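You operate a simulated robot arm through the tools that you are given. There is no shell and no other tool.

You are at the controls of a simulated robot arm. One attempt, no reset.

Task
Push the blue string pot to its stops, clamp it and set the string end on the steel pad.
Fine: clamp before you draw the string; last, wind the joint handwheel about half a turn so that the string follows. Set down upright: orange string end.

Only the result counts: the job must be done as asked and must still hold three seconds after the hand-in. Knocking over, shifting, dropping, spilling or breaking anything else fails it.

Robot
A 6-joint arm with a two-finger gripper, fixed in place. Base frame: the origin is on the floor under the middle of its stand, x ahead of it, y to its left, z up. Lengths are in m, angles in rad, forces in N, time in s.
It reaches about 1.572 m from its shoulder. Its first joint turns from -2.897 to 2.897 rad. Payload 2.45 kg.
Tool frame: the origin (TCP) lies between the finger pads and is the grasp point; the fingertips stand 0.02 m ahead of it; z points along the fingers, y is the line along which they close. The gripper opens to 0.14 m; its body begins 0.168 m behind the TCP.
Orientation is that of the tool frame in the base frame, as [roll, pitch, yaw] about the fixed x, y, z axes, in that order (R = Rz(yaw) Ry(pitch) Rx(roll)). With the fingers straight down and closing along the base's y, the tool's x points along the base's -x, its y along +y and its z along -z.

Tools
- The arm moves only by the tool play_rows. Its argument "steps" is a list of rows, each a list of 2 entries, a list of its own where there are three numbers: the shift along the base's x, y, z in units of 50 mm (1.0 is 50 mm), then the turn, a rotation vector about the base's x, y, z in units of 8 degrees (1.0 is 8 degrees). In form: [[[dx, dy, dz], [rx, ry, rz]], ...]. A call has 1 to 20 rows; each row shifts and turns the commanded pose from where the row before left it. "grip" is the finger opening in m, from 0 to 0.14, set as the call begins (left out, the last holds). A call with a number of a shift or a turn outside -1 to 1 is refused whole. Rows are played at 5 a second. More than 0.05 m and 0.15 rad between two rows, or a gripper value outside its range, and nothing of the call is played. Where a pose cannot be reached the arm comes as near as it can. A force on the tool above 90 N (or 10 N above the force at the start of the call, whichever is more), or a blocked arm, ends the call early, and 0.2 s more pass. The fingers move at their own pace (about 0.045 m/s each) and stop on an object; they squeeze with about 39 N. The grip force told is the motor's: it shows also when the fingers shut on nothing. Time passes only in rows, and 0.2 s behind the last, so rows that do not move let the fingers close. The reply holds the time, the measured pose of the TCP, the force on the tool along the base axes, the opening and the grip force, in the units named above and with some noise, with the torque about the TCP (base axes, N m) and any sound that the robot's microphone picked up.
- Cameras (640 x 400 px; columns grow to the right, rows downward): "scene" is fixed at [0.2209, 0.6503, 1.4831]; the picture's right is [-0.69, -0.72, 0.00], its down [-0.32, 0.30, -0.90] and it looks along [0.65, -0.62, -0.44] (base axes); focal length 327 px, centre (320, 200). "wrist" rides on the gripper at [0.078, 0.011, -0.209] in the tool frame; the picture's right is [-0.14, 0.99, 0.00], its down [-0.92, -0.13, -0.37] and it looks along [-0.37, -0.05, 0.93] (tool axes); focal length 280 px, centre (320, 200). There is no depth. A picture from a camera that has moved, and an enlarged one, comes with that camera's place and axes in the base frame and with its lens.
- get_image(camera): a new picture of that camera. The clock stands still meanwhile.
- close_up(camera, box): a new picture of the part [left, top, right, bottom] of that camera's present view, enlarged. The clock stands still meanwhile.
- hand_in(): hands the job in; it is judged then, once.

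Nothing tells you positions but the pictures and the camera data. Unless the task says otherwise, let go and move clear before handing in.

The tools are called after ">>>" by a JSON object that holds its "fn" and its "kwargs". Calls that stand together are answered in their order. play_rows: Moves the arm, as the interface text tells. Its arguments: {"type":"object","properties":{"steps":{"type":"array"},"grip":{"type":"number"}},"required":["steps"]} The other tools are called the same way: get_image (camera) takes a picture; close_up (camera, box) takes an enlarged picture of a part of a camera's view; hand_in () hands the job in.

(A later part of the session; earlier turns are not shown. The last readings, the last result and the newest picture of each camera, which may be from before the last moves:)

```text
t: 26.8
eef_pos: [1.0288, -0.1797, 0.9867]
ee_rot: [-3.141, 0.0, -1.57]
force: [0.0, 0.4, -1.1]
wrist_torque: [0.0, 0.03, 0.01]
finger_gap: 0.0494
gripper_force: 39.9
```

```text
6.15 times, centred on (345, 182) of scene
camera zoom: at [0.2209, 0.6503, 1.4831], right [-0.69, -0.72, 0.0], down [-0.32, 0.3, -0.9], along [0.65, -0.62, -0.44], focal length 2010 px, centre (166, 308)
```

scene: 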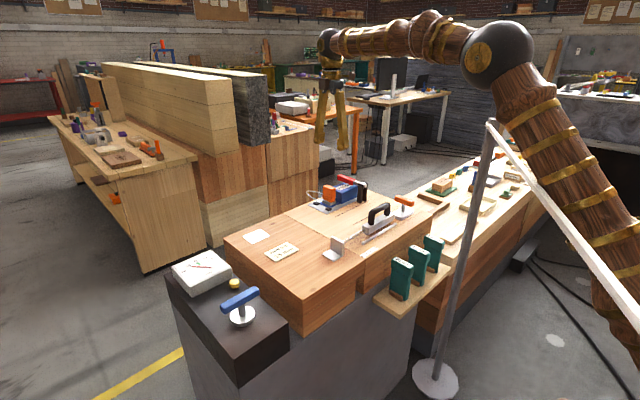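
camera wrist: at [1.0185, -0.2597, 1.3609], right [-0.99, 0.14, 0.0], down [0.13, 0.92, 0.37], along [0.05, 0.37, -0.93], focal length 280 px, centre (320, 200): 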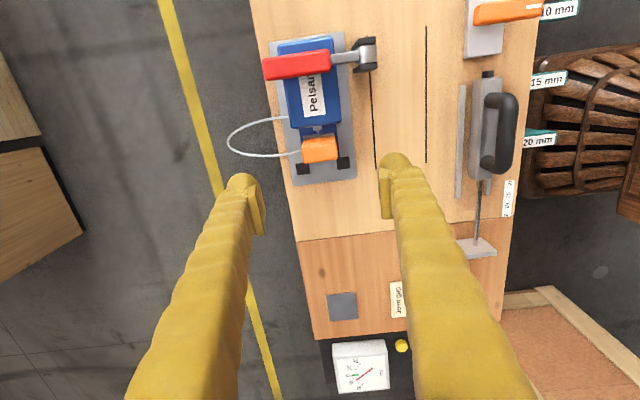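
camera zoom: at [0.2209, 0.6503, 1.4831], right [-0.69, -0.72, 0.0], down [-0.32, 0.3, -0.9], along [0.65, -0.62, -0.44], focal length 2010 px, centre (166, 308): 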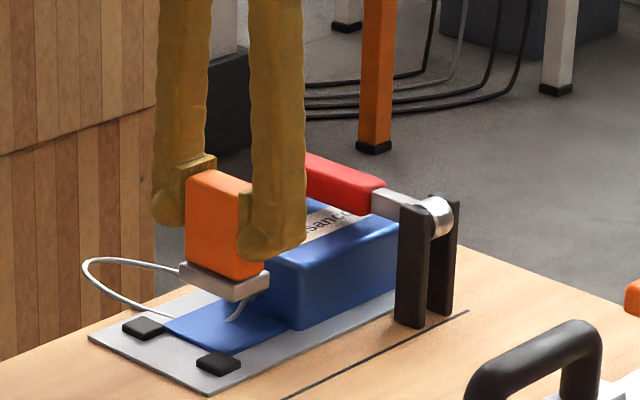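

Lifted cleanly, with the string drawn out behind it. I carry it along +y to over the steel pad at about (1.032, 0.165), keeping it level.

>>> {"fn": "play_rows", "kwargs": {"steps": [[[0, 0.3, 0.2], [0, 0, 0]], [[0, 0.6, 0.1], [0, 0, 0]], [[0.006, 0.7, 0], [0, 0, 0]], [[0.006, 0.7, 0], [0, 0, 0]], [[0.006, 0.7, 0], [0, 0, 0]], [[0.006, 0.7, 0], [0, 0, 0]], [[0.006, 0.7, 0], [0, 0, 0]], [[0.006, 0.7, 0], [0, 0, 0]], [[0.006, 0.7, 0], [0, 0, 0]], [[0.006, 0.6, 0], [0, 0, 0]], [[0.006, 0.3, 0], [0, 0, 0]], [[0.006, 0.19, 0], [0, 0, 0]], [[0, 0, 0], [0, 0, 0]]]}}

>>> {"fn": "get_image", "kwargs": {"camera": "wrist"}}

>>> {"fn": "close_up", "kwargs": {"camera": "scene", "box": [220, 130, 400, 270]}}

```text
t: 29.6
eef_pos: [1.0334, 0.1655, 1.0012]
ee_rot: [3.14, 0.001, -1.571]
force: [-0.7, -0.8, -1.6]
wrist_torque: [0.02, -0.02, -0.01]
finger_gap: 0.0496
gripper_force: 39.2
```

```text
taken
camera wrist: at [1.021, 0.0868, 1.2113], right [-0.99, 0.14, 0.0], down [0.13, 0.92, 0.37], along [0.05, 0.36, -0.93], focal length 280 px, centre (320, 200)
```

wrist: 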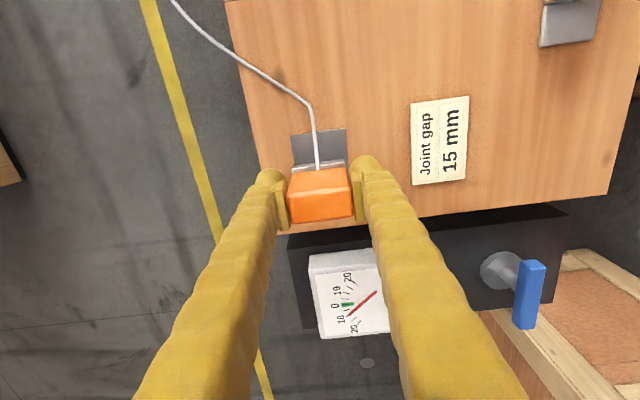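

```text
2.86 times, centred on (310, 200) of scene
camera zoom: at [0.2209, 0.6503, 1.4831], right [-0.69, -0.72, 0.0], down [-0.32, 0.3, -0.9], along [0.65, -0.62, -0.44], focal length 933 px, centre (349, 200)
```

zoom: 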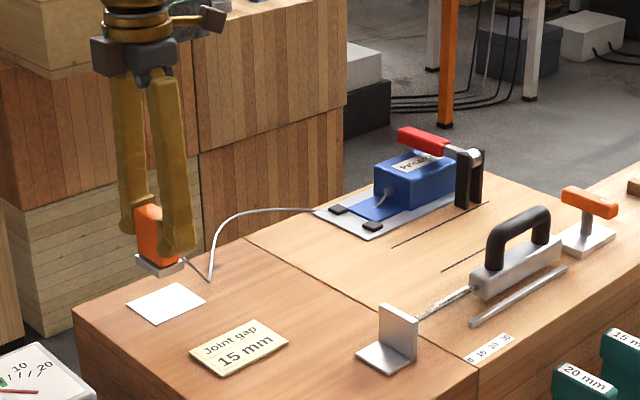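

The block hangs level right by the pad. The string looks slack or kinked, so I enlarge the views to see how it runs before setting down.

>>> {"fn": "close_up", "kwargs": {"camera": "scene", "box": [255, 170, 365, 250]}}

>>> {"fn": "close_up", "kwargs": {"camera": "scene", "box": [250, 190, 300, 240]}}

>>> {"fn": "close_up", "kwargs": {"camera": "wrist", "box": [220, 60, 420, 240]}}

>>> {"fn": "close_up", "kwargs": {"camera": "scene", "box": [315, 175, 365, 215]}}

```text
5.00 times, centred on (310, 210) of scene
camera zoom: at [0.2209, 0.6503, 1.4831], right [-0.69, -0.72, 0.0], down [-0.32, 0.3, -0.9], along [0.65, -0.62, -0.44], focal length 1633 px, centre (370, 150)
```

zoom: 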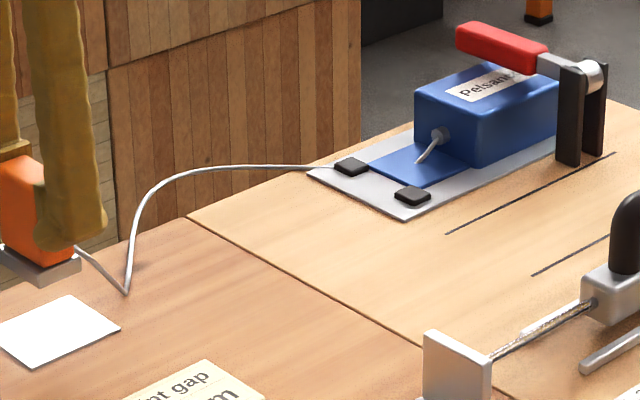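

```text
8.00 times, centred on (275, 215) of scene
camera zoom: at [0.2209, 0.6503, 1.4831], right [-0.69, -0.72, 0.0], down [-0.32, 0.3, -0.9], along [0.65, -0.62, -0.44], focal length 2612 px, centre (680, 80)
```

zoom: 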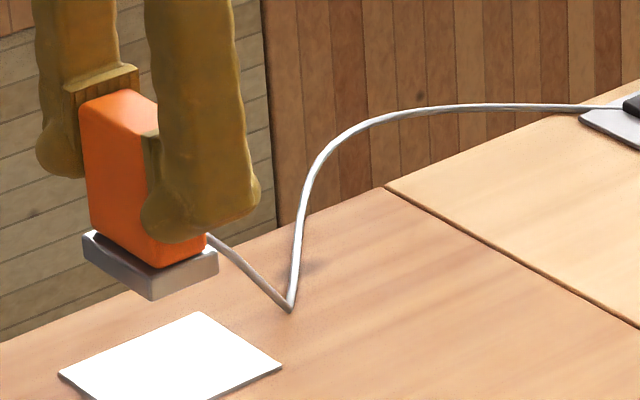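

```text
2.22 times, centred on (320, 150) of wrist
camera zoom: at [1.021, 0.0868, 1.2113], right [-0.99, 0.14, 0.0], down [0.13, 0.92, 0.37], along [0.05, 0.36, -0.93], focal length 623 px, centre (320, 311)
```

zoom: 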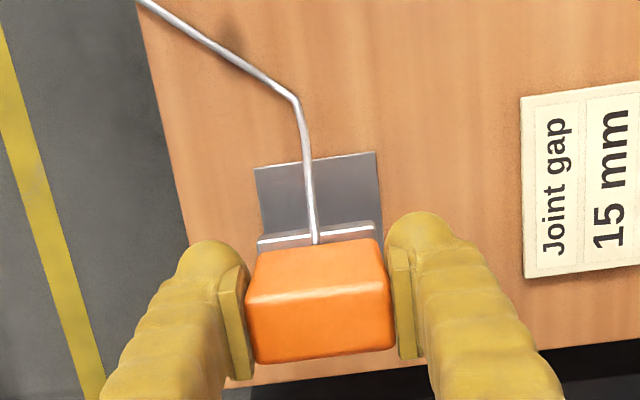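

```text
10.00 times, centred on (340, 195) of scene
camera zoom: at [0.2209, 0.6503, 1.4831], right [-0.69, -0.72, 0.0], down [-0.32, 0.3, -0.9], along [0.65, -0.62, -0.44], focal length 3266 px, centre (120, 250)
```

zoom: 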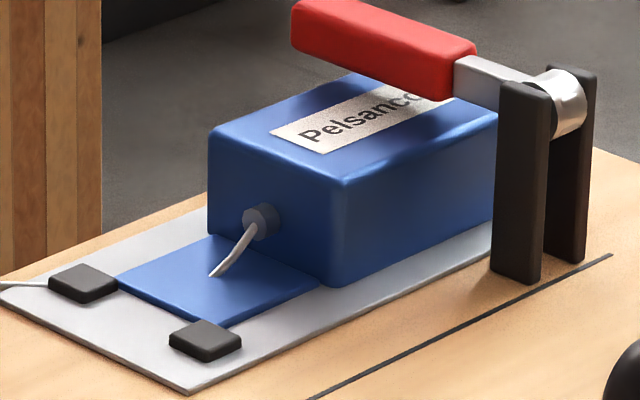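

The string is just a slack lead trailing from nozzle to foot, nothing is caught. The foot is centred over the pad to within 2 mm, so I lower it, first fast, then in small steps until contact.

>>> {"fn": "play_rows", "kwargs": {"steps": [[[-0.03, 0, -0.3], [0, 0, 0]], [[0, 0, -0.3], [0, 0, 0]], [[0, 0, -0.2], [0, 0, 0]], [[0, 0, 0], [0, 0, 0]]]}}

>>> {"fn": "close_up", "kwargs": {"camera": "scene", "box": [235, 190, 295, 250]}}

```text
t: 30.6
eef_pos: [1.0311, 0.1663, 0.9622]
ee_rot: [-3.14, 0.0, -1.571]
force: [-0.2, -0.5, -4.5]
wrist_torque: [-0.05, 0.0, -0.02]
finger_gap: 0.0493
gripper_force: 38.6
```

```text
6.67 times, centred on (265, 220) of scene
camera zoom: at [0.2209, 0.6503, 1.4831], right [-0.69, -0.72, 0.0], down [-0.32, 0.3, -0.9], along [0.65, -0.62, -0.44], focal length 2177 px, centre (687, 67)
```

zoom: 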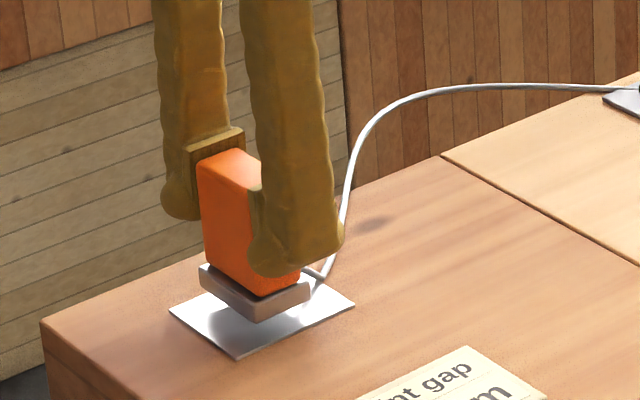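

The foot is about 10 mm above the pad and already pulled down by its magnet. I lower the rest in 2.5 mm steps.

>>> {"fn": "play_rows", "kwargs": {"steps": [[[0, -0.01, -0.05], [0, 0, 0]], [[0, 0, -0.05], [0, 0, 0]], [[0, 0, -0.05], [0, 0, 0]], [[0, 0, 0], [0, 0, 0]]]}}

>>> {"fn": "close_up", "kwargs": {"camera": "scene", "box": [240, 200, 290, 245]}}

```text
t: 31.6
eef_pos: [1.0311, 0.1656, 0.9541]
ee_rot: [3.141, -0.001, -1.572]
force: [-0.5, -1.0, -7.1]
wrist_torque: [-0.05, 0.0, 0.0]
finger_gap: 0.0494
gripper_force: 38.8
```

```text
8.89 times, centred on (265, 222) of scene
camera zoom: at [0.2209, 0.6503, 1.4831], right [-0.69, -0.72, 0.0], down [-0.32, 0.3, -0.9], along [0.65, -0.62, -0.44], focal length 2903 px, centre (809, 0)
```

zoom: 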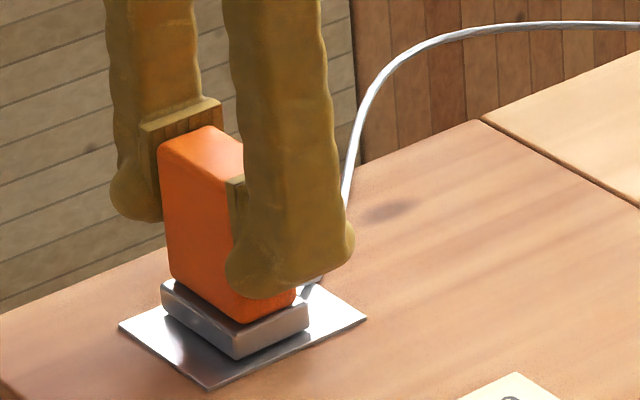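

Still a few millimetres of air, with a 7 N magnetic pull. I go on in 1.5–2 mm steps until the force turns.

>>> {"fn": "play_rows", "kwargs": {"steps": [[[0, 0, -0.04], [0, 0, 0]], [[0, 0, -0.03], [0, 0, 0]], [[0, 0, 0], [0, 0, 0]]]}}

>>> {"fn": "close_up", "kwargs": {"camera": "scene", "box": [245, 210, 285, 245]}}

```text
t: 32.4
eef_pos: [1.0302, 0.1644, 0.9521]
ee_rot: [-3.141, 0.001, -1.572]
force: [-1.0, -1.3, 0.6]
wrist_torque: [-0.04, 0.02, -0.01]
finger_gap: 0.0495
gripper_force: 39.4
```

```text
11.43 times, centred on (265, 228) of scene
camera zoom: at [0.2209, 0.6503, 1.4831], right [-0.69, -0.72, 0.0], down [-0.32, 0.3, -0.9], along [0.65, -0.62, -0.44], focal length 3732 px, centre (949, -114)
```

zoom: 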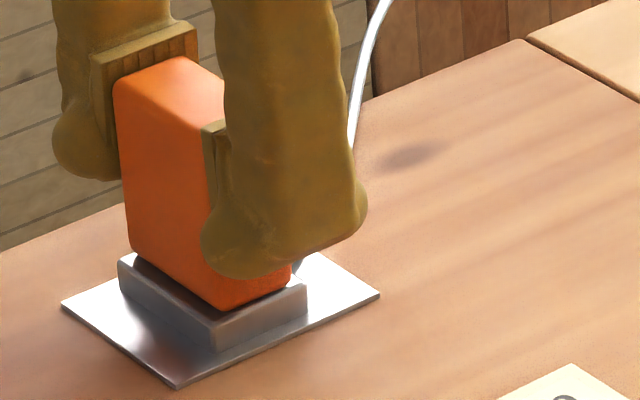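

The pull is gone and the push has begun: the foot sits on the pad. I press 1 mm more to confirm, then open the fingers wide and check that it stands.

>>> {"fn": "play_rows", "kwargs": {"steps": [[[0, 0, -0.02], [0, 0, 0]], [[0, 0, 0], [0, 0, 0]]]}}

>>> {"fn": "play_rows", "kwargs": {"steps": [[[0, 0, 0], [0, 0, 0]], [[0, 0, 0], [0, 0, 0]], [[0, 0, 0], [0, 0, 0]], [[0, 0, 0], [0, 0, 0]]], "grip": 0.1}}

>>> {"fn": "close_up", "kwargs": {"camera": "scene", "box": [235, 190, 345, 260]}}

>>> {"fn": "close_up", "kwargs": {"camera": "wrist", "box": [200, 60, 440, 260]}}

```text
t: 33.0
eef_pos: [1.0309, 0.1644, 0.9508]
ee_rot: [-3.139, 0.0, -1.571]
force: [-3.7, -4.6, 17.3]
wrist_torque: [-0.11, 0.18, -0.03]
finger_gap: 0.0494
gripper_force: 39.3
```

```text
t: 34.0
eef_pos: [1.0297, 0.1644, 0.9507]
ee_rot: [-3.14, 0.0, -1.569]
force: [-0.1, -0.5, 0.0]
wrist_torque: [0.03, 0.02, -0.02]
finger_gap: 0.0999
gripper_force: 0.1
```

```text
5.71 times, centred on (290, 225) of scene
camera zoom: at [0.2209, 0.6503, 1.4831], right [-0.69, -0.72, 0.0], down [-0.32, 0.3, -0.9], along [0.65, -0.62, -0.44], focal length 1866 px, centre (491, 57)
```

zoom: 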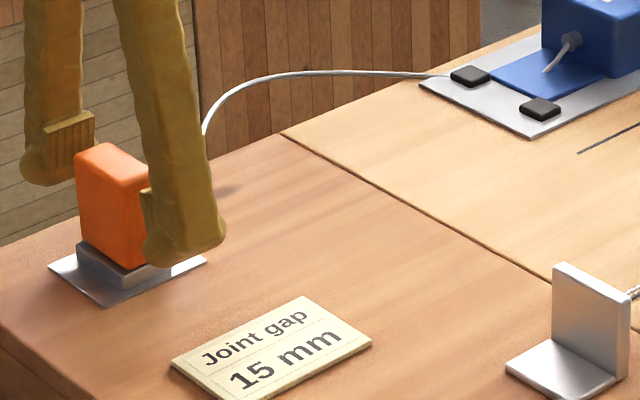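

```text
2.00 times, centred on (320, 160) of wrist
camera zoom: at [1.0195, 0.0862, 1.1594], right [-0.99, 0.14, 0.0], down [0.13, 0.92, 0.37], along [0.05, 0.36, -0.93], focal length 561 px, centre (320, 280)
```

zoom: 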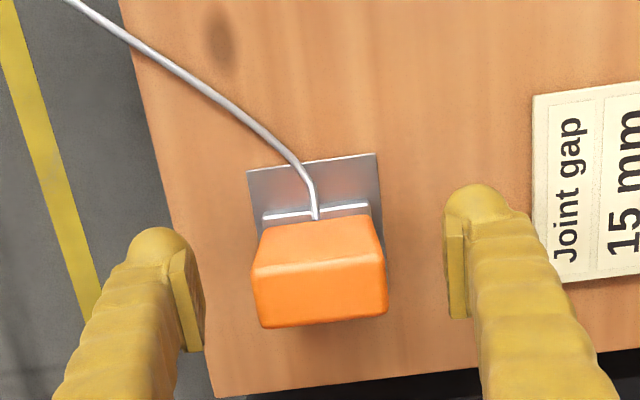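

The orange end stands upright on the pad on its own. I rise straight up and move to look at the handwheel, which I take to be near (0.79, 0.37, 0.92).

>>> {"fn": "play_rows", "kwargs": {"steps": [[[0, 0, 0.4], [0, 0, 0]], [[0, 0, 0.8], [0, 0, 0]], [[0, 0, 0.95], [0, 0, 0]], [[0, 0, 0.95], [0, 0, 0]], [[0, 0, 0.7], [0, 0, 0]], [[-0.8, 0.353, 0], [0, 0, 0]], [[-0.8, 0.353, 0], [0, 0, 0]], [[-0.8, 0.353, 0], [0, 0, 0]], [[-0.8, 0.353, 0], [0, 0, 0]], [[-0.8, 0.353, 0], [0, 0, 0]], [[-0.8, 0.353, 0], [0, 0, 0]], [[0, 0, 0], [0, 0, 0]]]}}

>>> {"fn": "get_image", "kwargs": {"camera": "wrist"}}

>>> {"fn": "get_image", "kwargs": {"camera": "scene"}}

```text
t: 36.6
eef_pos: [0.7875, 0.271, 1.1405]
ee_rot: [3.141, 0.0, -1.571]
force: [0.3, 0.2, -0.4]
wrist_torque: [-0.02, -0.03, 0.0]
finger_gap: 0.1001
gripper_force: 0.0
```

```text
taken
camera wrist: at [0.7774, 0.1922, 1.3501], right [-0.99, 0.14, 0.0], down [0.13, 0.92, 0.37], along [0.05, 0.37, -0.93], focal length 280 px, centre (320, 200)
```

wrist: 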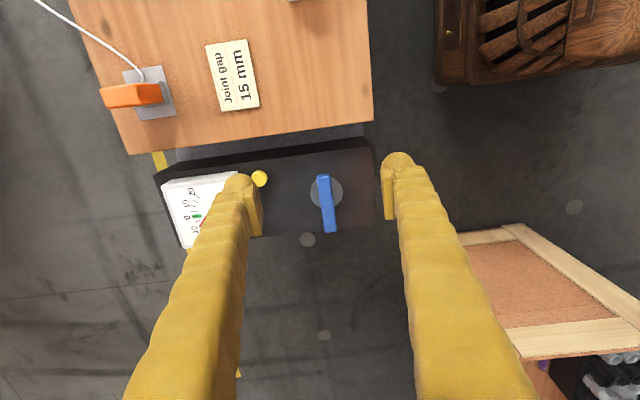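

```text
taken
```

scene: 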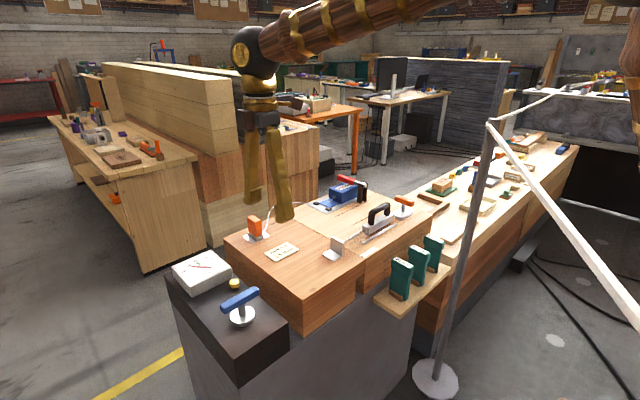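

The handwheel is below: a blue T-bar lying along y over a round hub. I enlarge it to measure the bar.

>>> {"fn": "close_up", "kwargs": {"camera": "wrist", "box": [240, 140, 400, 260]}}

>>> {"fn": "close_up", "kwargs": {"camera": "scene", "box": [200, 260, 290, 340]}}

>>> {"fn": "close_up", "kwargs": {"camera": "scene", "box": [160, 240, 250, 300]}}

>>> {"fn": "close_up", "kwargs": {"camera": "scene", "box": [230, 170, 370, 260]}}

```text
3.33 times, centred on (320, 200) of wrist
camera zoom: at [0.7774, 0.1922, 1.3501], right [-0.99, 0.14, 0.0], down [0.13, 0.92, 0.37], along [0.05, 0.37, -0.93], focal length 935 px, centre (320, 200)
```

zoom: 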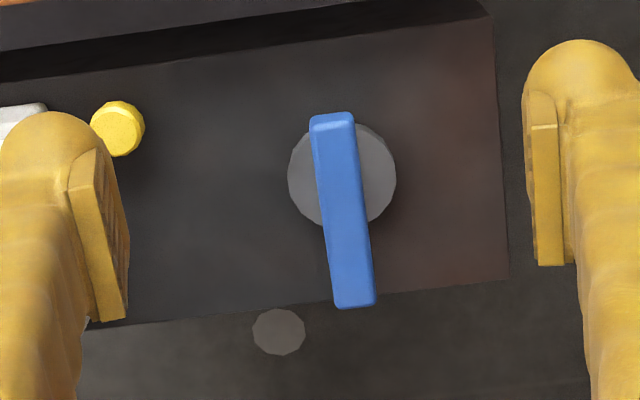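

```text
5.00 times, centred on (245, 300) of scene
camera zoom: at [0.2209, 0.6503, 1.4831], right [-0.69, -0.72, 0.0], down [-0.32, 0.3, -0.9], along [0.65, -0.62, -0.44], focal length 1633 px, centre (695, -300)
```

zoom: 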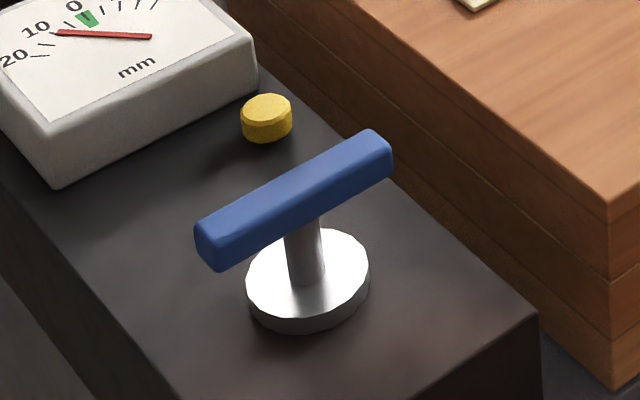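

```text
6.67 times, centred on (205, 270) of scene
camera zoom: at [0.2209, 0.6503, 1.4831], right [-0.69, -0.72, 0.0], down [-0.32, 0.3, -0.9], along [0.65, -0.62, -0.44], focal length 2177 px, centre (1087, -267)
```

zoom: 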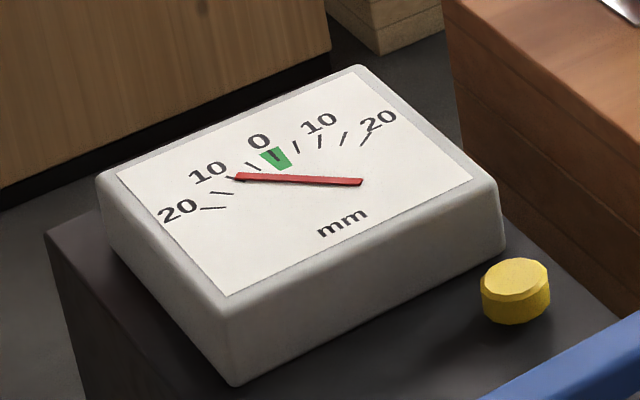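

```text
4.44 times, centred on (300, 215) of scene
camera zoom: at [0.2209, 0.6503, 1.4831], right [-0.69, -0.72, 0.0], down [-0.32, 0.3, -0.9], along [0.65, -0.62, -0.44], focal length 1451 px, centre (409, 133)
```

zoom: 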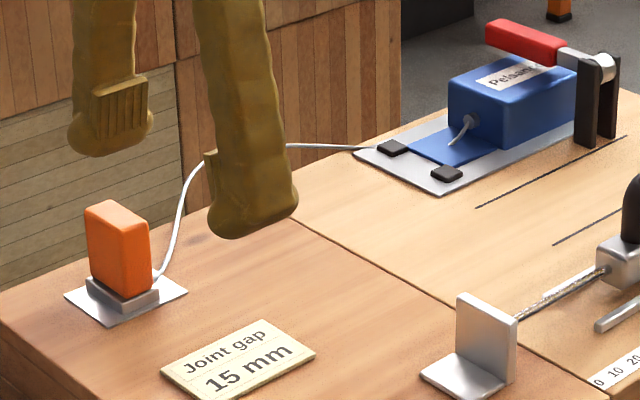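

The bar is about 100 mm long along y and 21 mm wide, centred near (0.790, 0.368) with its top at z 0.927. I move right over it and check again before gripping.

>>> {"fn": "play_rows", "kwargs": {"steps": [[[0.02, 0.65, -0.4], [0, 0, 0]], [[0.02, 0.65, -0.6], [0, 0, 0]], [[0.01, 0.64, -0.6], [0, 0, 0]], [[0, 0, -0.6], [0, 0, 0]], [[0, 0, 0], [0, 0, 0]]], "grip": 0.07}}

>>> {"fn": "get_image", "kwargs": {"camera": "wrist"}}

>>> {"fn": "close_up", "kwargs": {"camera": "wrist", "box": [240, 60, 400, 260]}}

>>> {"fn": "close_up", "kwargs": {"camera": "scene", "box": [160, 210, 320, 340]}}

```text
t: 37.8
eef_pos: [0.7924, 0.3666, 1.0311]
ee_rot: [-3.141, 0.0, -1.571]
force: [-0.1, 0.4, -0.1]
wrist_torque: [-0.02, 0.0, 0.03]
finger_gap: 0.0702
gripper_force: 0.1
```

```text
taken
camera wrist: at [0.7827, 0.2875, 1.2415], right [-0.99, 0.14, 0.0], down [0.13, 0.92, 0.37], along [0.05, 0.36, -0.93], focal length 280 px, centre (320, 200)
```

wrist: 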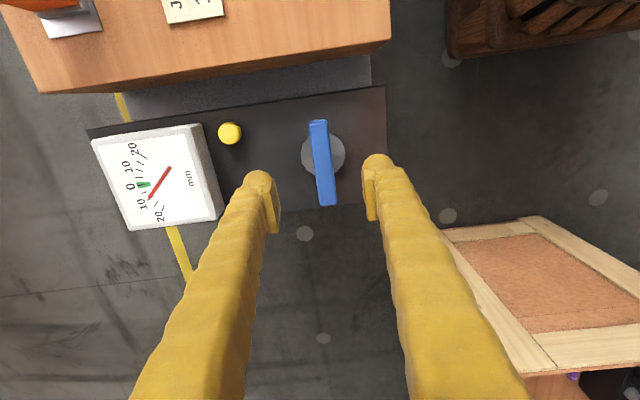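

```text
2.00 times, centred on (320, 160) of wrist
camera zoom: at [0.7827, 0.2875, 1.2415], right [-0.99, 0.14, 0.0], down [0.13, 0.92, 0.37], along [0.05, 0.36, -0.93], focal length 561 px, centre (320, 280)
```

zoom: 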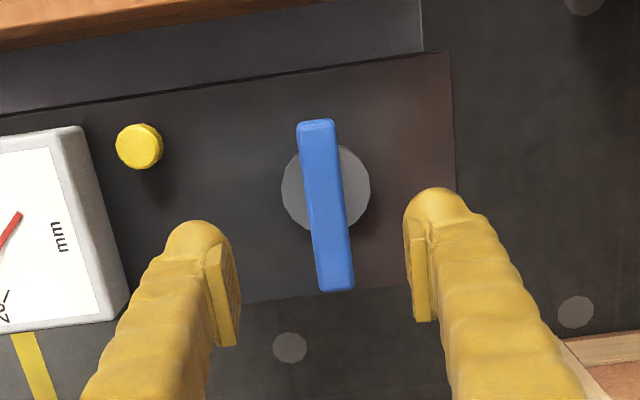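

```text
3.08 times, centred on (240, 275) of scene
camera zoom: at [0.2209, 0.6503, 1.4831], right [-0.69, -0.72, 0.0], down [-0.32, 0.3, -0.9], along [0.65, -0.62, -0.44], focal length 1005 px, centre (566, -31)
```

zoom: 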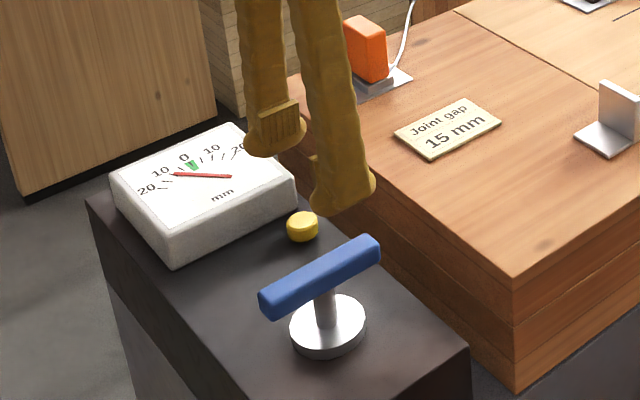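

Two views agree: the hub axis is at (0.790, 0.368), bar top at z 0.925 and disc top at 0.878. I lower around the bar and grip it.

>>> {"fn": "play_rows", "kwargs": {"steps": [[[-0.04, 0.04, -0.6], [0, 0, 0]], [[0, 0, -0.7], [0, 0, 0]], [[0, 0, -0.6], [0, 0, 0]], [[0, 0, -0.38], [0, 0, 0]], [[0, 0, 0], [0, 0, 0]]]}}

>>> {"fn": "close_up", "kwargs": {"camera": "wrist", "box": [240, 60, 400, 260]}}

>>> {"fn": "close_up", "kwargs": {"camera": "scene", "box": [190, 230, 300, 340]}}

```text
t: 39.0
eef_pos: [0.7897, 0.3703, 0.919]
ee_rot: [-3.141, 0.001, -1.572]
force: [-0.2, -0.3, 0.0]
wrist_torque: [0.03, 0.0, -0.04]
finger_gap: 0.0698
gripper_force: 0.0
```

```text
2.00 times, centred on (320, 160) of wrist
camera zoom: at [0.7791, 0.2905, 1.1275], right [-0.99, 0.14, 0.0], down [0.13, 0.92, 0.37], along [0.05, 0.37, -0.93], focal length 561 px, centre (320, 280)
```

zoom: 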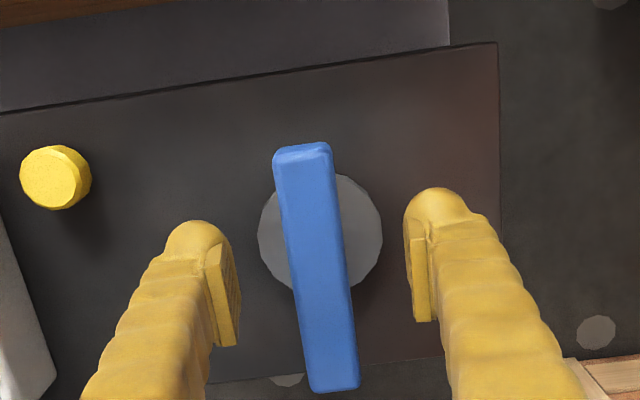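

```text
3.64 times, centred on (245, 285) of scene
camera zoom: at [0.2209, 0.6503, 1.4831], right [-0.69, -0.72, 0.0], down [-0.32, 0.3, -0.9], along [0.65, -0.62, -0.44], focal length 1188 px, centre (593, -109)
```

zoom: 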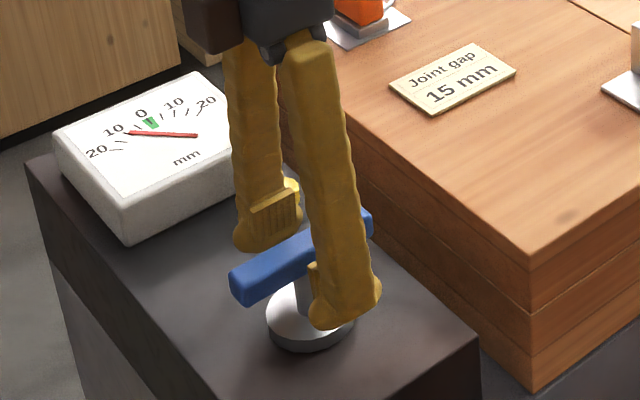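

The fingers straddle the bar at its middle. I close on it.

>>> {"fn": "play_rows", "kwargs": {"steps": [[[0, 0, 0], [0, 0, 0]], [[0, 0, 0], [0, 0, 0]], [[0, 0, 0], [0, 0, 0]], [[0, 0, 0], [0, 0, 0]], [[0, 0, 0], [0, 0, 0]], [[0, 0, 0], [0, 0, 0]]], "grip": 0}}

>>> {"fn": "close_up", "kwargs": {"camera": "scene", "box": [330, 230, 380, 280]}}

```text
t: 40.4
eef_pos: [0.7909, 0.3693, 0.9186]
ee_rot: [3.14, 0.002, -1.571]
force: [3.1, 1.2, -0.9]
wrist_torque: [-0.02, -0.01, 0.02]
finger_gap: 0.0207
gripper_force: 45.0
```

```text
8.00 times, centred on (355, 255) of scene
camera zoom: at [0.2209, 0.6503, 1.4831], right [-0.69, -0.72, 0.0], down [-0.32, 0.3, -0.9], along [0.65, -0.62, -0.44], focal length 2612 px, centre (40, -240)
```

zoom: 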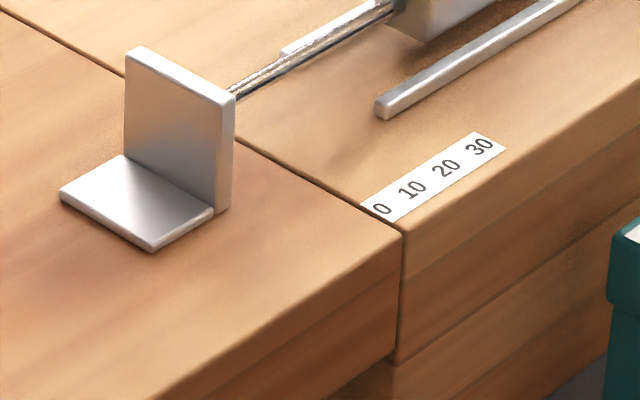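

Gripped centrally (gap 20.7 mm) with hardly any side force. I try a small turn of 12° counter-clockwise to feel which way the wheel runs and watch the joint.

>>> {"fn": "play_rows", "kwargs": {"steps": [[[0, 0, 0], [0, 0, 0.5]], [[0, 0, 0], [0, 0, 0.5]], [[0, 0, 0], [0, 0, 0.5]], [[0, 0, 0], [0, 0, 0]]]}}

>>> {"fn": "close_up", "kwargs": {"camera": "scene", "box": [330, 230, 380, 280]}}

>>> {"fn": "close_up", "kwargs": {"camera": "scene", "box": [190, 230, 300, 340]}}

```text
t: 41.4
eef_pos: [0.7887, 0.3694, 0.9168]
ee_rot: [3.141, 0.0, -1.361]
force: [1.0, -0.9, -11.9]
wrist_torque: [0.19, -0.04, -2.05]
finger_gap: 0.0249
gripper_force: 45.5
```

```text
8.00 times, centred on (355, 255) of scene
camera zoom: at [0.2209, 0.6503, 1.4831], right [-0.69, -0.72, 0.0], down [-0.32, 0.3, -0.9], along [0.65, -0.62, -0.44], focal length 2612 px, centre (40, -240)
```

zoom: 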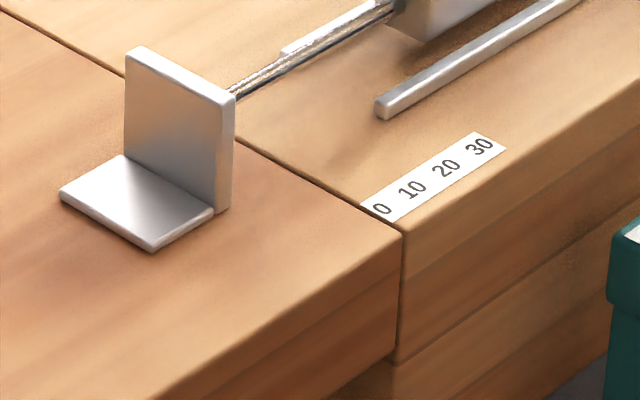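

```text
3.64 times, centred on (245, 285) of scene
camera zoom: at [0.2209, 0.6503, 1.4831], right [-0.69, -0.72, 0.0], down [-0.32, 0.3, -0.9], along [0.65, -0.62, -0.44], focal length 1188 px, centre (593, -109)
```

zoom: 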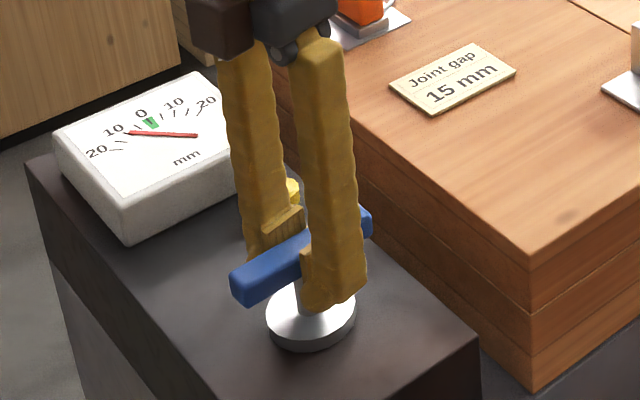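

Counter-clockwise is blocked (2 Nm, bar did not follow, fingers pried open). I turn back and try the clockwise direction.

>>> {"fn": "play_rows", "kwargs": {"steps": [[[0, 0, 0], [0, 0, -0.5]], [[0, 0, 0], [0, 0, -0.5]], [[0, 0, 0], [0, 0, -0.5]], [[0, 0, 0], [0, 0, 0]]]}}

>>> {"fn": "play_rows", "kwargs": {"steps": [[[0, 0, 0], [0, 0, -0.5]], [[0, 0, 0], [0, 0, -0.5]], [[0, 0, 0], [0, 0, -0.5]], [[0, 0, 0], [0, 0, -0.5]], [[0, 0, 0], [0, 0, 0]]]}}

>>> {"fn": "close_up", "kwargs": {"camera": "scene", "box": [330, 230, 380, 280]}}

>>> {"fn": "close_up", "kwargs": {"camera": "scene", "box": [190, 230, 300, 340]}}

```text
t: 42.4
eef_pos: [0.7892, 0.3683, 0.9145]
ee_rot: [3.141, -0.001, -1.572]
force: [-6.8, -0.7, -23.9]
wrist_torque: [-0.03, 0.03, 0.01]
finger_gap: 0.0186
gripper_force: 44.1
```

```text
t: 43.6
eef_pos: [0.7895, 0.3682, 0.9149]
ee_rot: [3.139, -0.001, -1.85]
force: [-28.0, -7.7, -23.0]
wrist_torque: [-0.12, 0.14, 0.02]
finger_gap: 0.0186
gripper_force: 43.6
```

```text
8.00 times, centred on (355, 255) of scene
camera zoom: at [0.2209, 0.6503, 1.4831], right [-0.69, -0.72, 0.0], down [-0.32, 0.3, -0.9], along [0.65, -0.62, -0.44], focal length 2612 px, centre (40, -240)
```

zoom: 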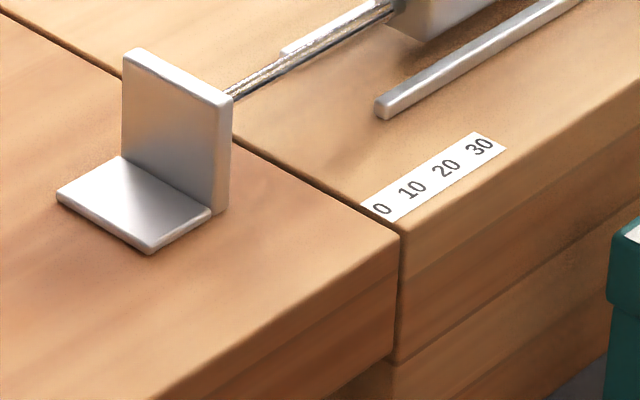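

```text
3.64 times, centred on (245, 285) of scene
camera zoom: at [0.2209, 0.6503, 1.4831], right [-0.69, -0.72, 0.0], down [-0.32, 0.3, -0.9], along [0.65, -0.62, -0.44], focal length 1188 px, centre (593, -109)
```

zoom: 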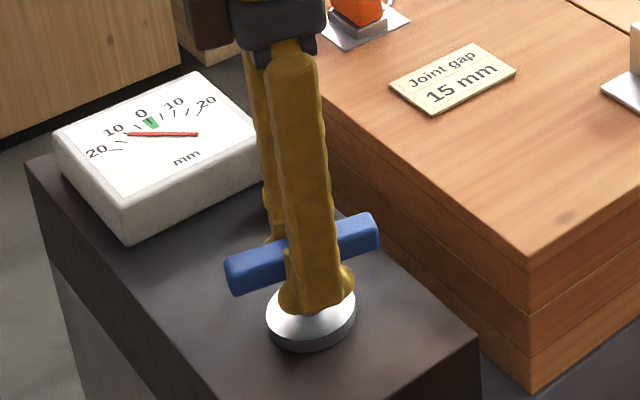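

Clockwise turns the wheel and the joint begins to open. But the grip slipped down a bit during the blocked test and there is 28 N of side force, so I release, re-centre and re-grip before the main turn.

>>> {"fn": "play_rows", "kwargs": {"steps": [[[0, 0, 0], [0, 0, 0]], [[0, 0, 0], [0, 0, 0]], [[0, 0, 0], [0, 0, 0]], [[0, 0, 0], [0, 0, 0]]], "grip": 0.06}}

>>> {"fn": "close_up", "kwargs": {"camera": "wrist", "box": [240, 60, 400, 260]}}

>>> {"fn": "close_up", "kwargs": {"camera": "scene", "box": [190, 230, 300, 340]}}

```text
t: 44.6
eef_pos: [0.7917, 0.3688, 0.9159]
ee_rot: [3.141, 0.001, -1.851]
force: [0.4, -0.1, 1.2]
wrist_torque: [0.02, 0.01, 0.01]
finger_gap: 0.0601
gripper_force: 0.0
```

```text
2.00 times, centred on (320, 160) of wrist
camera zoom: at [0.7585, 0.2962, 1.1253], right [-0.91, 0.41, 0.0], down [0.38, 0.85, 0.37], along [0.15, 0.34, -0.93], focal length 561 px, centre (320, 280)
```

zoom: 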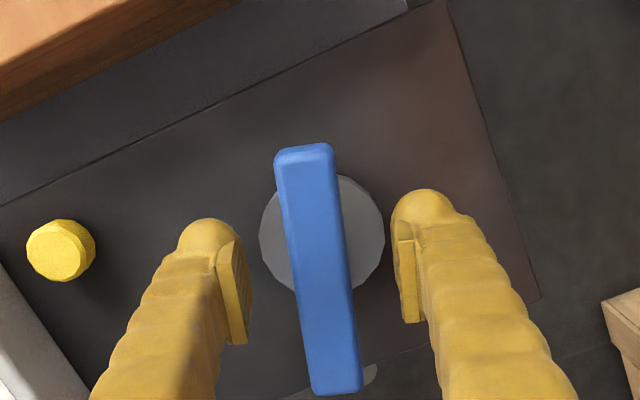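

```text
3.64 times, centred on (245, 285) of scene
camera zoom: at [0.2209, 0.6503, 1.4831], right [-0.69, -0.72, 0.0], down [-0.32, 0.3, -0.9], along [0.65, -0.62, -0.44], focal length 1188 px, centre (593, -109)
```

zoom: 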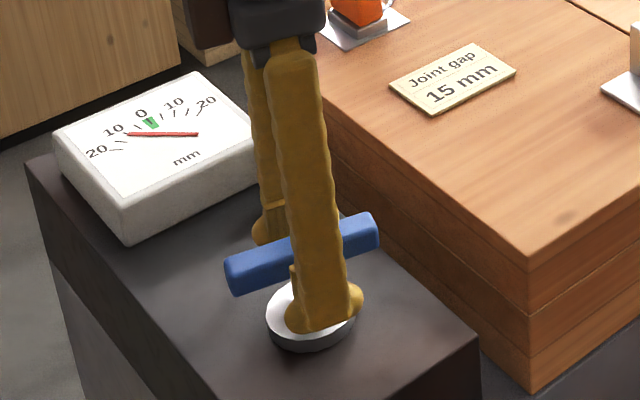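

The bar followed by 16° and opened the joint by about 1.3 mm, so half a turn gives roughly the 15 mm on the plate. I correct the centre by -2 mm in x, rise 3 mm and grip again.

>>> {"fn": "play_rows", "kwargs": {"steps": [[[-0.04, -0.01, 0.08], [0, 0, 0]], [[0, 0, 0], [0, 0, 0]]]}}

>>> {"fn": "play_rows", "kwargs": {"steps": [[[0, 0, 0], [0, 0, 0]], [[0, 0, 0], [0, 0, 0]], [[0, 0, 0], [0, 0, 0]], [[0, 0, 0], [0, 0, 0]], [[0, 0, 0], [0, 0, 0]]], "grip": 0}}

```text
t: 45.2
eef_pos: [0.7879, 0.3692, 0.9197]
ee_rot: [-3.14, 0.001, -1.848]
force: [0.4, 0.0, 0.0]
wrist_torque: [0.03, 0.0, -0.02]
finger_gap: 0.0601
gripper_force: 0.1
```

```text
t: 46.4
eef_pos: [0.7896, 0.3681, 0.92]
ee_rot: [-3.14, 0.0, -1.85]
force: [27.9, -9.3, -7.2]
wrist_torque: [0.11, -0.38, 0.02]
finger_gap: 0.0212
gripper_force: 45.4
```

The centre lies halfway between the two tries, so I shift back +1 mm and see if the side force vanishes.

>>> {"fn": "play_rows", "kwargs": {"steps": [[[0.02, -0.006, 0], [0, 0, 0]], [[0, 0, 0], [0, 0, 0]]]}}

```text
t: 47.0
eef_pos: [0.7906, 0.3684, 0.9196]
ee_rot: [-3.141, 0.0, -1.85]
force: [16.7, -0.8, -7.6]
wrist_torque: [0.05, -0.19, -0.01]
finger_gap: 0.0208
gripper_force: 44.9
```

>>> {"fn": "play_rows", "kwargs": {"steps": [[[0.026, 0, -0.005], [0, 0, 0]], [[0, 0, 0], [0, 0, 0]]]}}

```text
t: 47.6
eef_pos: [0.7901, 0.3681, 0.9192]
ee_rot: [3.139, -0.001, -1.85]
force: [-14.8, -1.1, 3.9]
wrist_torque: [-0.18, 0.25, 0.0]
finger_gap: 0.0212
gripper_force: 44.9
```

Side force is small now and I know the centre within half a millimetre. I trim it and begin the clockwise turn, 24° at first.

>>> {"fn": "play_rows", "kwargs": {"steps": [[[-0.012, 0, 0], [0, 0, -0.5]], [[0, 0, 0], [0, 0, -0.5]], [[0, 0, 0], [0, 0, -0.5]], [[0, 0, 0], [0, 0, -0.5]], [[0, 0, 0], [0, 0, -0.5]], [[0, 0, 0], [0, 0, -0.5]], [[0, 0, 0], [0, 0, 0]]]}}

>>> {"fn": "close_up", "kwargs": {"camera": "scene", "box": [190, 190, 390, 340]}}

```text
t: 49.2
eef_pos: [0.7891, 0.367, 0.9196]
ee_rot: [-3.142, 0.0, -2.269]
force: [-50.5, 2.9, 8.4]
wrist_torque: [-0.08, 0.72, 0.13]
finger_gap: 0.021
gripper_force: 45.3
```

```text
2.67 times, centred on (290, 265) of scene
camera zoom: at [0.2209, 0.6503, 1.4831], right [-0.69, -0.72, 0.0], down [-0.32, 0.3, -0.9], along [0.65, -0.62, -0.44], focal length 871 px, centre (400, 27)
```

zoom: 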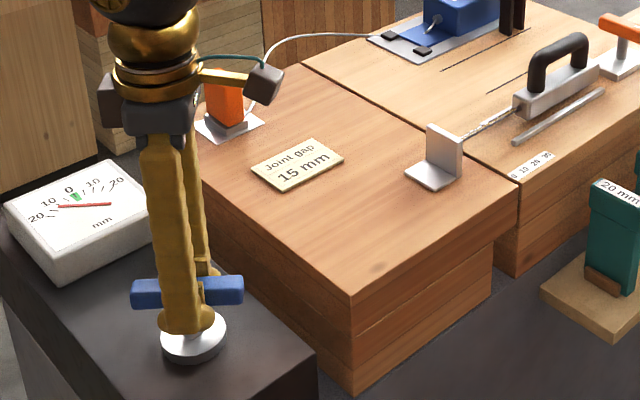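

It turns with little torque (40° so far), but a side force of 50 N builds up because the rigid grip is slightly off the hub. I loosen the fingers to 24 mm so the bar can slide between them, and go on turning.

>>> {"fn": "play_rows", "kwargs": {"steps": [[[0, 0, 0], [0, 0, 0]], [[0, 0, 0], [0, 0, 0]], [[0, 0, 0], [0, 0, 0]]], "grip": 0.024}}

>>> {"fn": "play_rows", "kwargs": {"steps": [[[0, 0, 0], [0, 0, -0.6]], [[0, 0, 0], [0, 0, -0.6]], [[0, 0, 0], [0, 0, -0.6]], [[0, 0, 0], [0, 0, -0.6]], [[0, 0, 0], [0, 0, -0.6]], [[0, 0, 0], [0, 0, 0]]]}}

>>> {"fn": "close_up", "kwargs": {"camera": "scene", "box": [190, 190, 390, 340]}}

>>> {"fn": "close_up", "kwargs": {"camera": "wrist", "box": [240, 60, 400, 260]}}

```text
t: 50.0
eef_pos: [0.7906, 0.3679, 0.9209]
ee_rot: [3.142, 0.0, -2.27]
force: [-1.2, 1.4, 1.8]
wrist_torque: [0.04, 0.03, 0.02]
finger_gap: 0.0251
gripper_force: 1.6
```

```text
t: 51.4
eef_pos: [0.7898, 0.3678, 0.9188]
ee_rot: [-3.14, 0.001, -2.688]
force: [-2.3, 3.0, -0.5]
wrist_torque: [-0.04, 0.04, 0.05]
finger_gap: 0.0263
gripper_force: 1.4
```

```text
2.67 times, centred on (290, 265) of scene
camera zoom: at [0.2209, 0.6503, 1.4831], right [-0.69, -0.72, 0.0], down [-0.32, 0.3, -0.9], along [0.65, -0.62, -0.44], focal length 871 px, centre (400, 27)
```

zoom: 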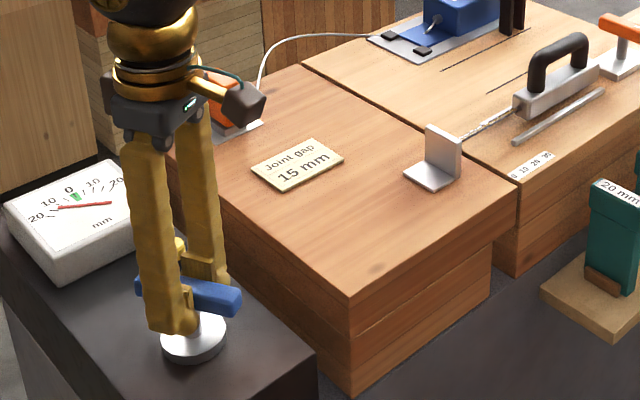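

```text
2.00 times, centred on (320, 160) of wrist
camera zoom: at [0.7159, 0.3434, 1.1296], right [-0.31, 0.95, 0.0], down [0.88, 0.29, 0.37], along [0.35, 0.11, -0.93], focal length 561 px, centre (320, 280)
```

zoom: 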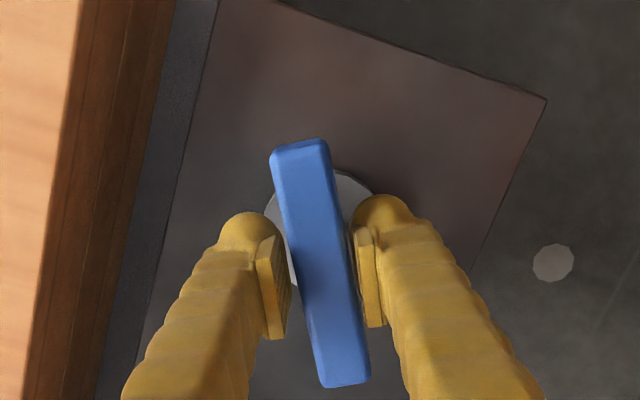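

The bar follows with only 2–3 N now; gripper has turned 64° in total. I continue another 48°.

>>> {"fn": "play_rows", "kwargs": {"steps": [[[0, 0, 0], [0, 0, -0.75]], [[0, 0, 0], [0, 0, -0.75]], [[0, 0, 0], [0, 0, -0.75]], [[0, 0, 0], [0, 0, -0.75]], [[0, 0, 0], [0, 0, -0.75]], [[0, 0, 0], [0, 0, -0.75]], [[0, 0, 0], [0, 0, -0.75]], [[0, 0, 0], [0, 0, -0.75]], [[0, 0, 0], [0, 0, 0]]]}}

>>> {"fn": "close_up", "kwargs": {"camera": "scene", "box": [190, 190, 390, 340]}}

>>> {"fn": "close_up", "kwargs": {"camera": "wrist", "box": [240, 60, 400, 260]}}

```text
t: 53.4
eef_pos: [0.7904, 0.3689, 0.9195]
ee_rot: [3.141, 0.0, 2.755]
force: [2.2, 4.1, -1.8]
wrist_torque: [0.04, -0.05, -0.01]
finger_gap: 0.0266
gripper_force: 2.4
```

```text
2.67 times, centred on (290, 265) of scene
camera zoom: at [0.2209, 0.6503, 1.4831], right [-0.69, -0.72, 0.0], down [-0.32, 0.3, -0.9], along [0.65, -0.62, -0.44], focal length 871 px, centre (400, 27)
```

zoom: 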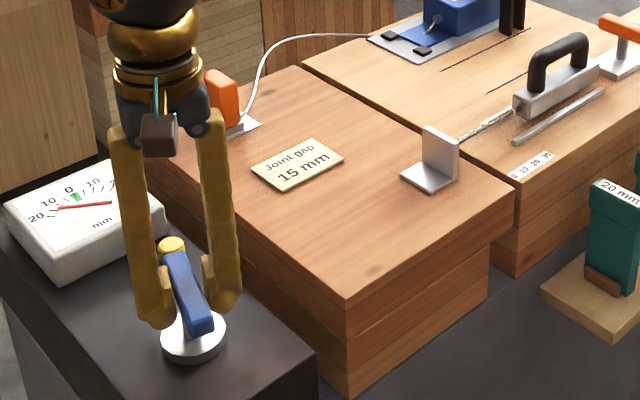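

```text
2.00 times, centred on (320, 160) of wrist
camera zoom: at [0.7219, 0.4072, 1.129], right [0.5, 0.87, 0.0], down [0.81, -0.46, 0.37], along [0.32, -0.18, -0.93], focal length 561 px, centre (320, 280)
```

zoom: 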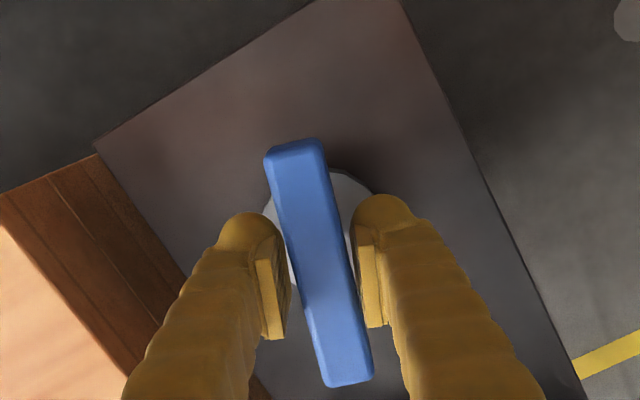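

Gripper at 112°, the joint is opening and forces stay small. I continue another 45°.

>>> {"fn": "play_rows", "kwargs": {"steps": [[[0, 0, 0], [0, 0, -0.75]], [[0, 0, 0], [0, 0, -0.75]], [[0, 0, 0], [0, 0, -0.75]], [[0, 0, 0], [0, 0, -0.75]], [[0, 0, 0], [0, 0, -0.75]], [[0, 0, 0], [0, 0, -0.75]], [[0, 0, 0], [0, 0, -0.75]], [[0, 0, 0], [0, 0, -0.375]], [[0, 0, 0], [0, 0, 0]]]}}

>>> {"fn": "close_up", "kwargs": {"camera": "scene", "box": [190, 190, 390, 340]}}

>>> {"fn": "close_up", "kwargs": {"camera": "scene", "box": [310, 220, 380, 280]}}

>>> {"fn": "close_up", "kwargs": {"camera": "wrist", "box": [240, 60, 400, 260]}}

```text
t: 55.4
eef_pos: [0.7898, 0.3673, 0.9207]
ee_rot: [3.142, -0.001, 1.973]
force: [4.6, 1.2, -0.8]
wrist_torque: [0.01, -0.02, 0.04]
finger_gap: 0.027
gripper_force: 2.5
```

```text
2.67 times, centred on (290, 265) of scene
camera zoom: at [0.2209, 0.6503, 1.4831], right [-0.69, -0.72, 0.0], down [-0.32, 0.3, -0.9], along [0.65, -0.62, -0.44], focal length 871 px, centre (400, 27)
```

zoom: 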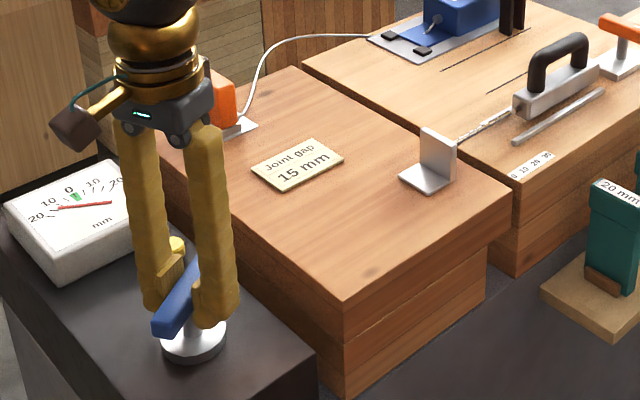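

```text
6.67 times, centred on (345, 250) of scene
camera zoom: at [0.2209, 0.6503, 1.4831], right [-0.69, -0.72, 0.0], down [-0.32, 0.3, -0.9], along [0.65, -0.62, -0.44], focal length 2177 px, centre (153, -133)
```

zoom: 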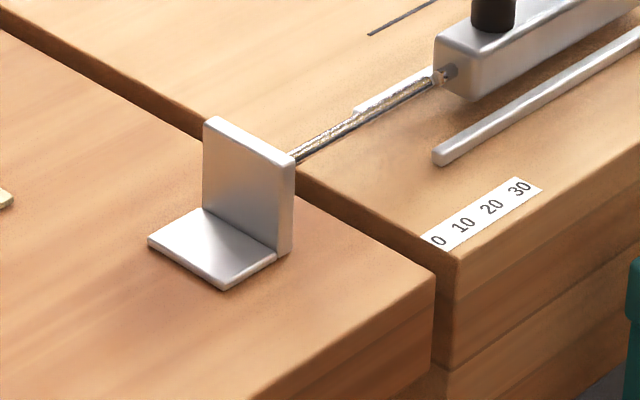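

```text
2.00 times, centred on (320, 160) of wrist
camera zoom: at [0.7696, 0.4439, 1.1299], right [0.97, 0.26, 0.0], down [0.24, -0.9, 0.37], along [0.1, -0.36, -0.93], focal length 561 px, centre (320, 280)
```

zoom: 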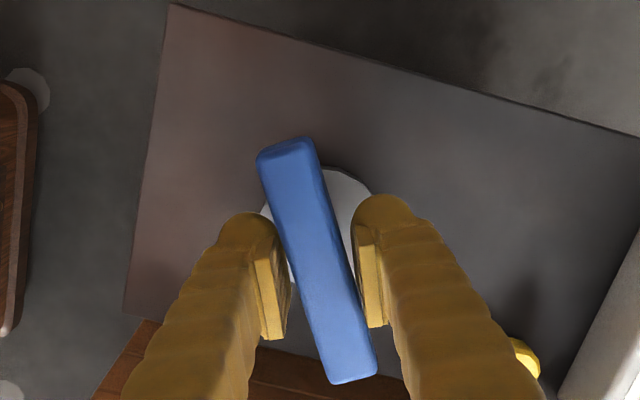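

The gap is about 9 mm open, with the bar lagging the gripper by about 7° (so near 150°). I turn another 31° to bring the bar to half a turn.

>>> {"fn": "play_rows", "kwargs": {"steps": [[[0, 0, 0], [0, 0, -0.775]], [[0, 0, 0], [0, 0, -0.775]], [[0, 0, 0], [0, 0, -0.775]], [[0, 0, 0], [0, 0, -0.775]], [[0, 0, 0], [0, 0, -0.775]], [[0, 0, 0], [0, 0, 0]]]}}

>>> {"fn": "close_up", "kwargs": {"camera": "scene", "box": [190, 230, 300, 340]}}

>>> {"fn": "close_up", "kwargs": {"camera": "scene", "box": [310, 220, 380, 280]}}

>>> {"fn": "get_image", "kwargs": {"camera": "wrist"}}

```text
t: 56.8
eef_pos: [0.7907, 0.3693, 0.9201]
ee_rot: [-3.141, 0.0, 1.432]
force: [-2.4, -1.6, 0.4]
wrist_torque: [-0.01, 0.01, -0.01]
finger_gap: 0.0247
gripper_force: 0.5
```

```text
3.64 times, centred on (245, 285) of scene
camera zoom: at [0.2209, 0.6503, 1.4831], right [-0.69, -0.72, 0.0], down [-0.32, 0.3, -0.9], along [0.65, -0.62, -0.44], focal length 1188 px, centre (593, -109)
```

zoom: 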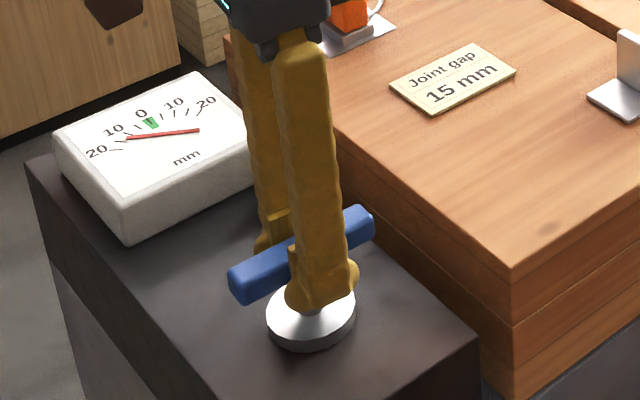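

```text
6.67 times, centred on (345, 250) of scene
camera zoom: at [0.2209, 0.6503, 1.4831], right [-0.69, -0.72, 0.0], down [-0.32, 0.3, -0.9], along [0.65, -0.62, -0.44], focal length 2177 px, centre (153, -133)
```

zoom: 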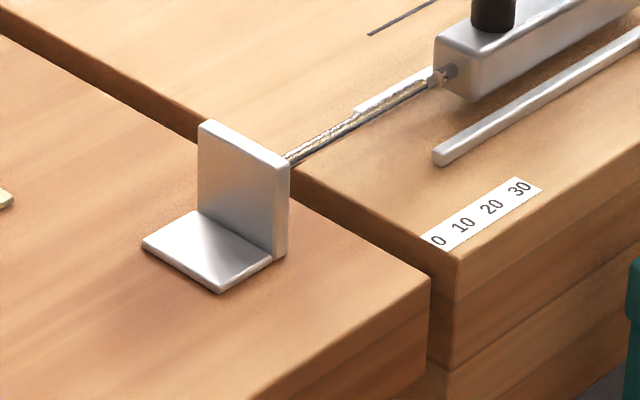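

```text
taken
camera wrist: at [0.8118, 0.444, 1.1297], right [0.96, -0.27, 0.0], down [-0.26, -0.89, 0.37], along [-0.1, -0.35, -0.93], focal length 280 px, centre (320, 200)
```

wrist: 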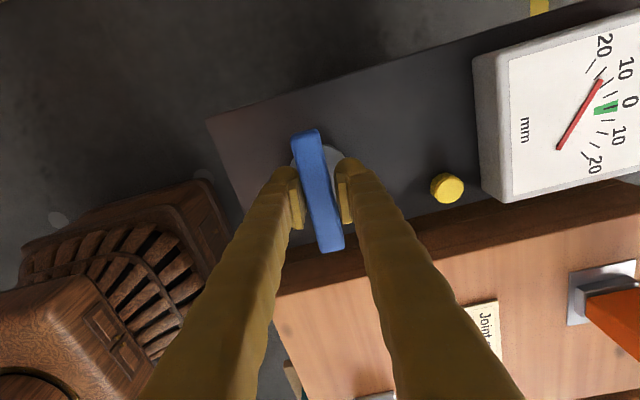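

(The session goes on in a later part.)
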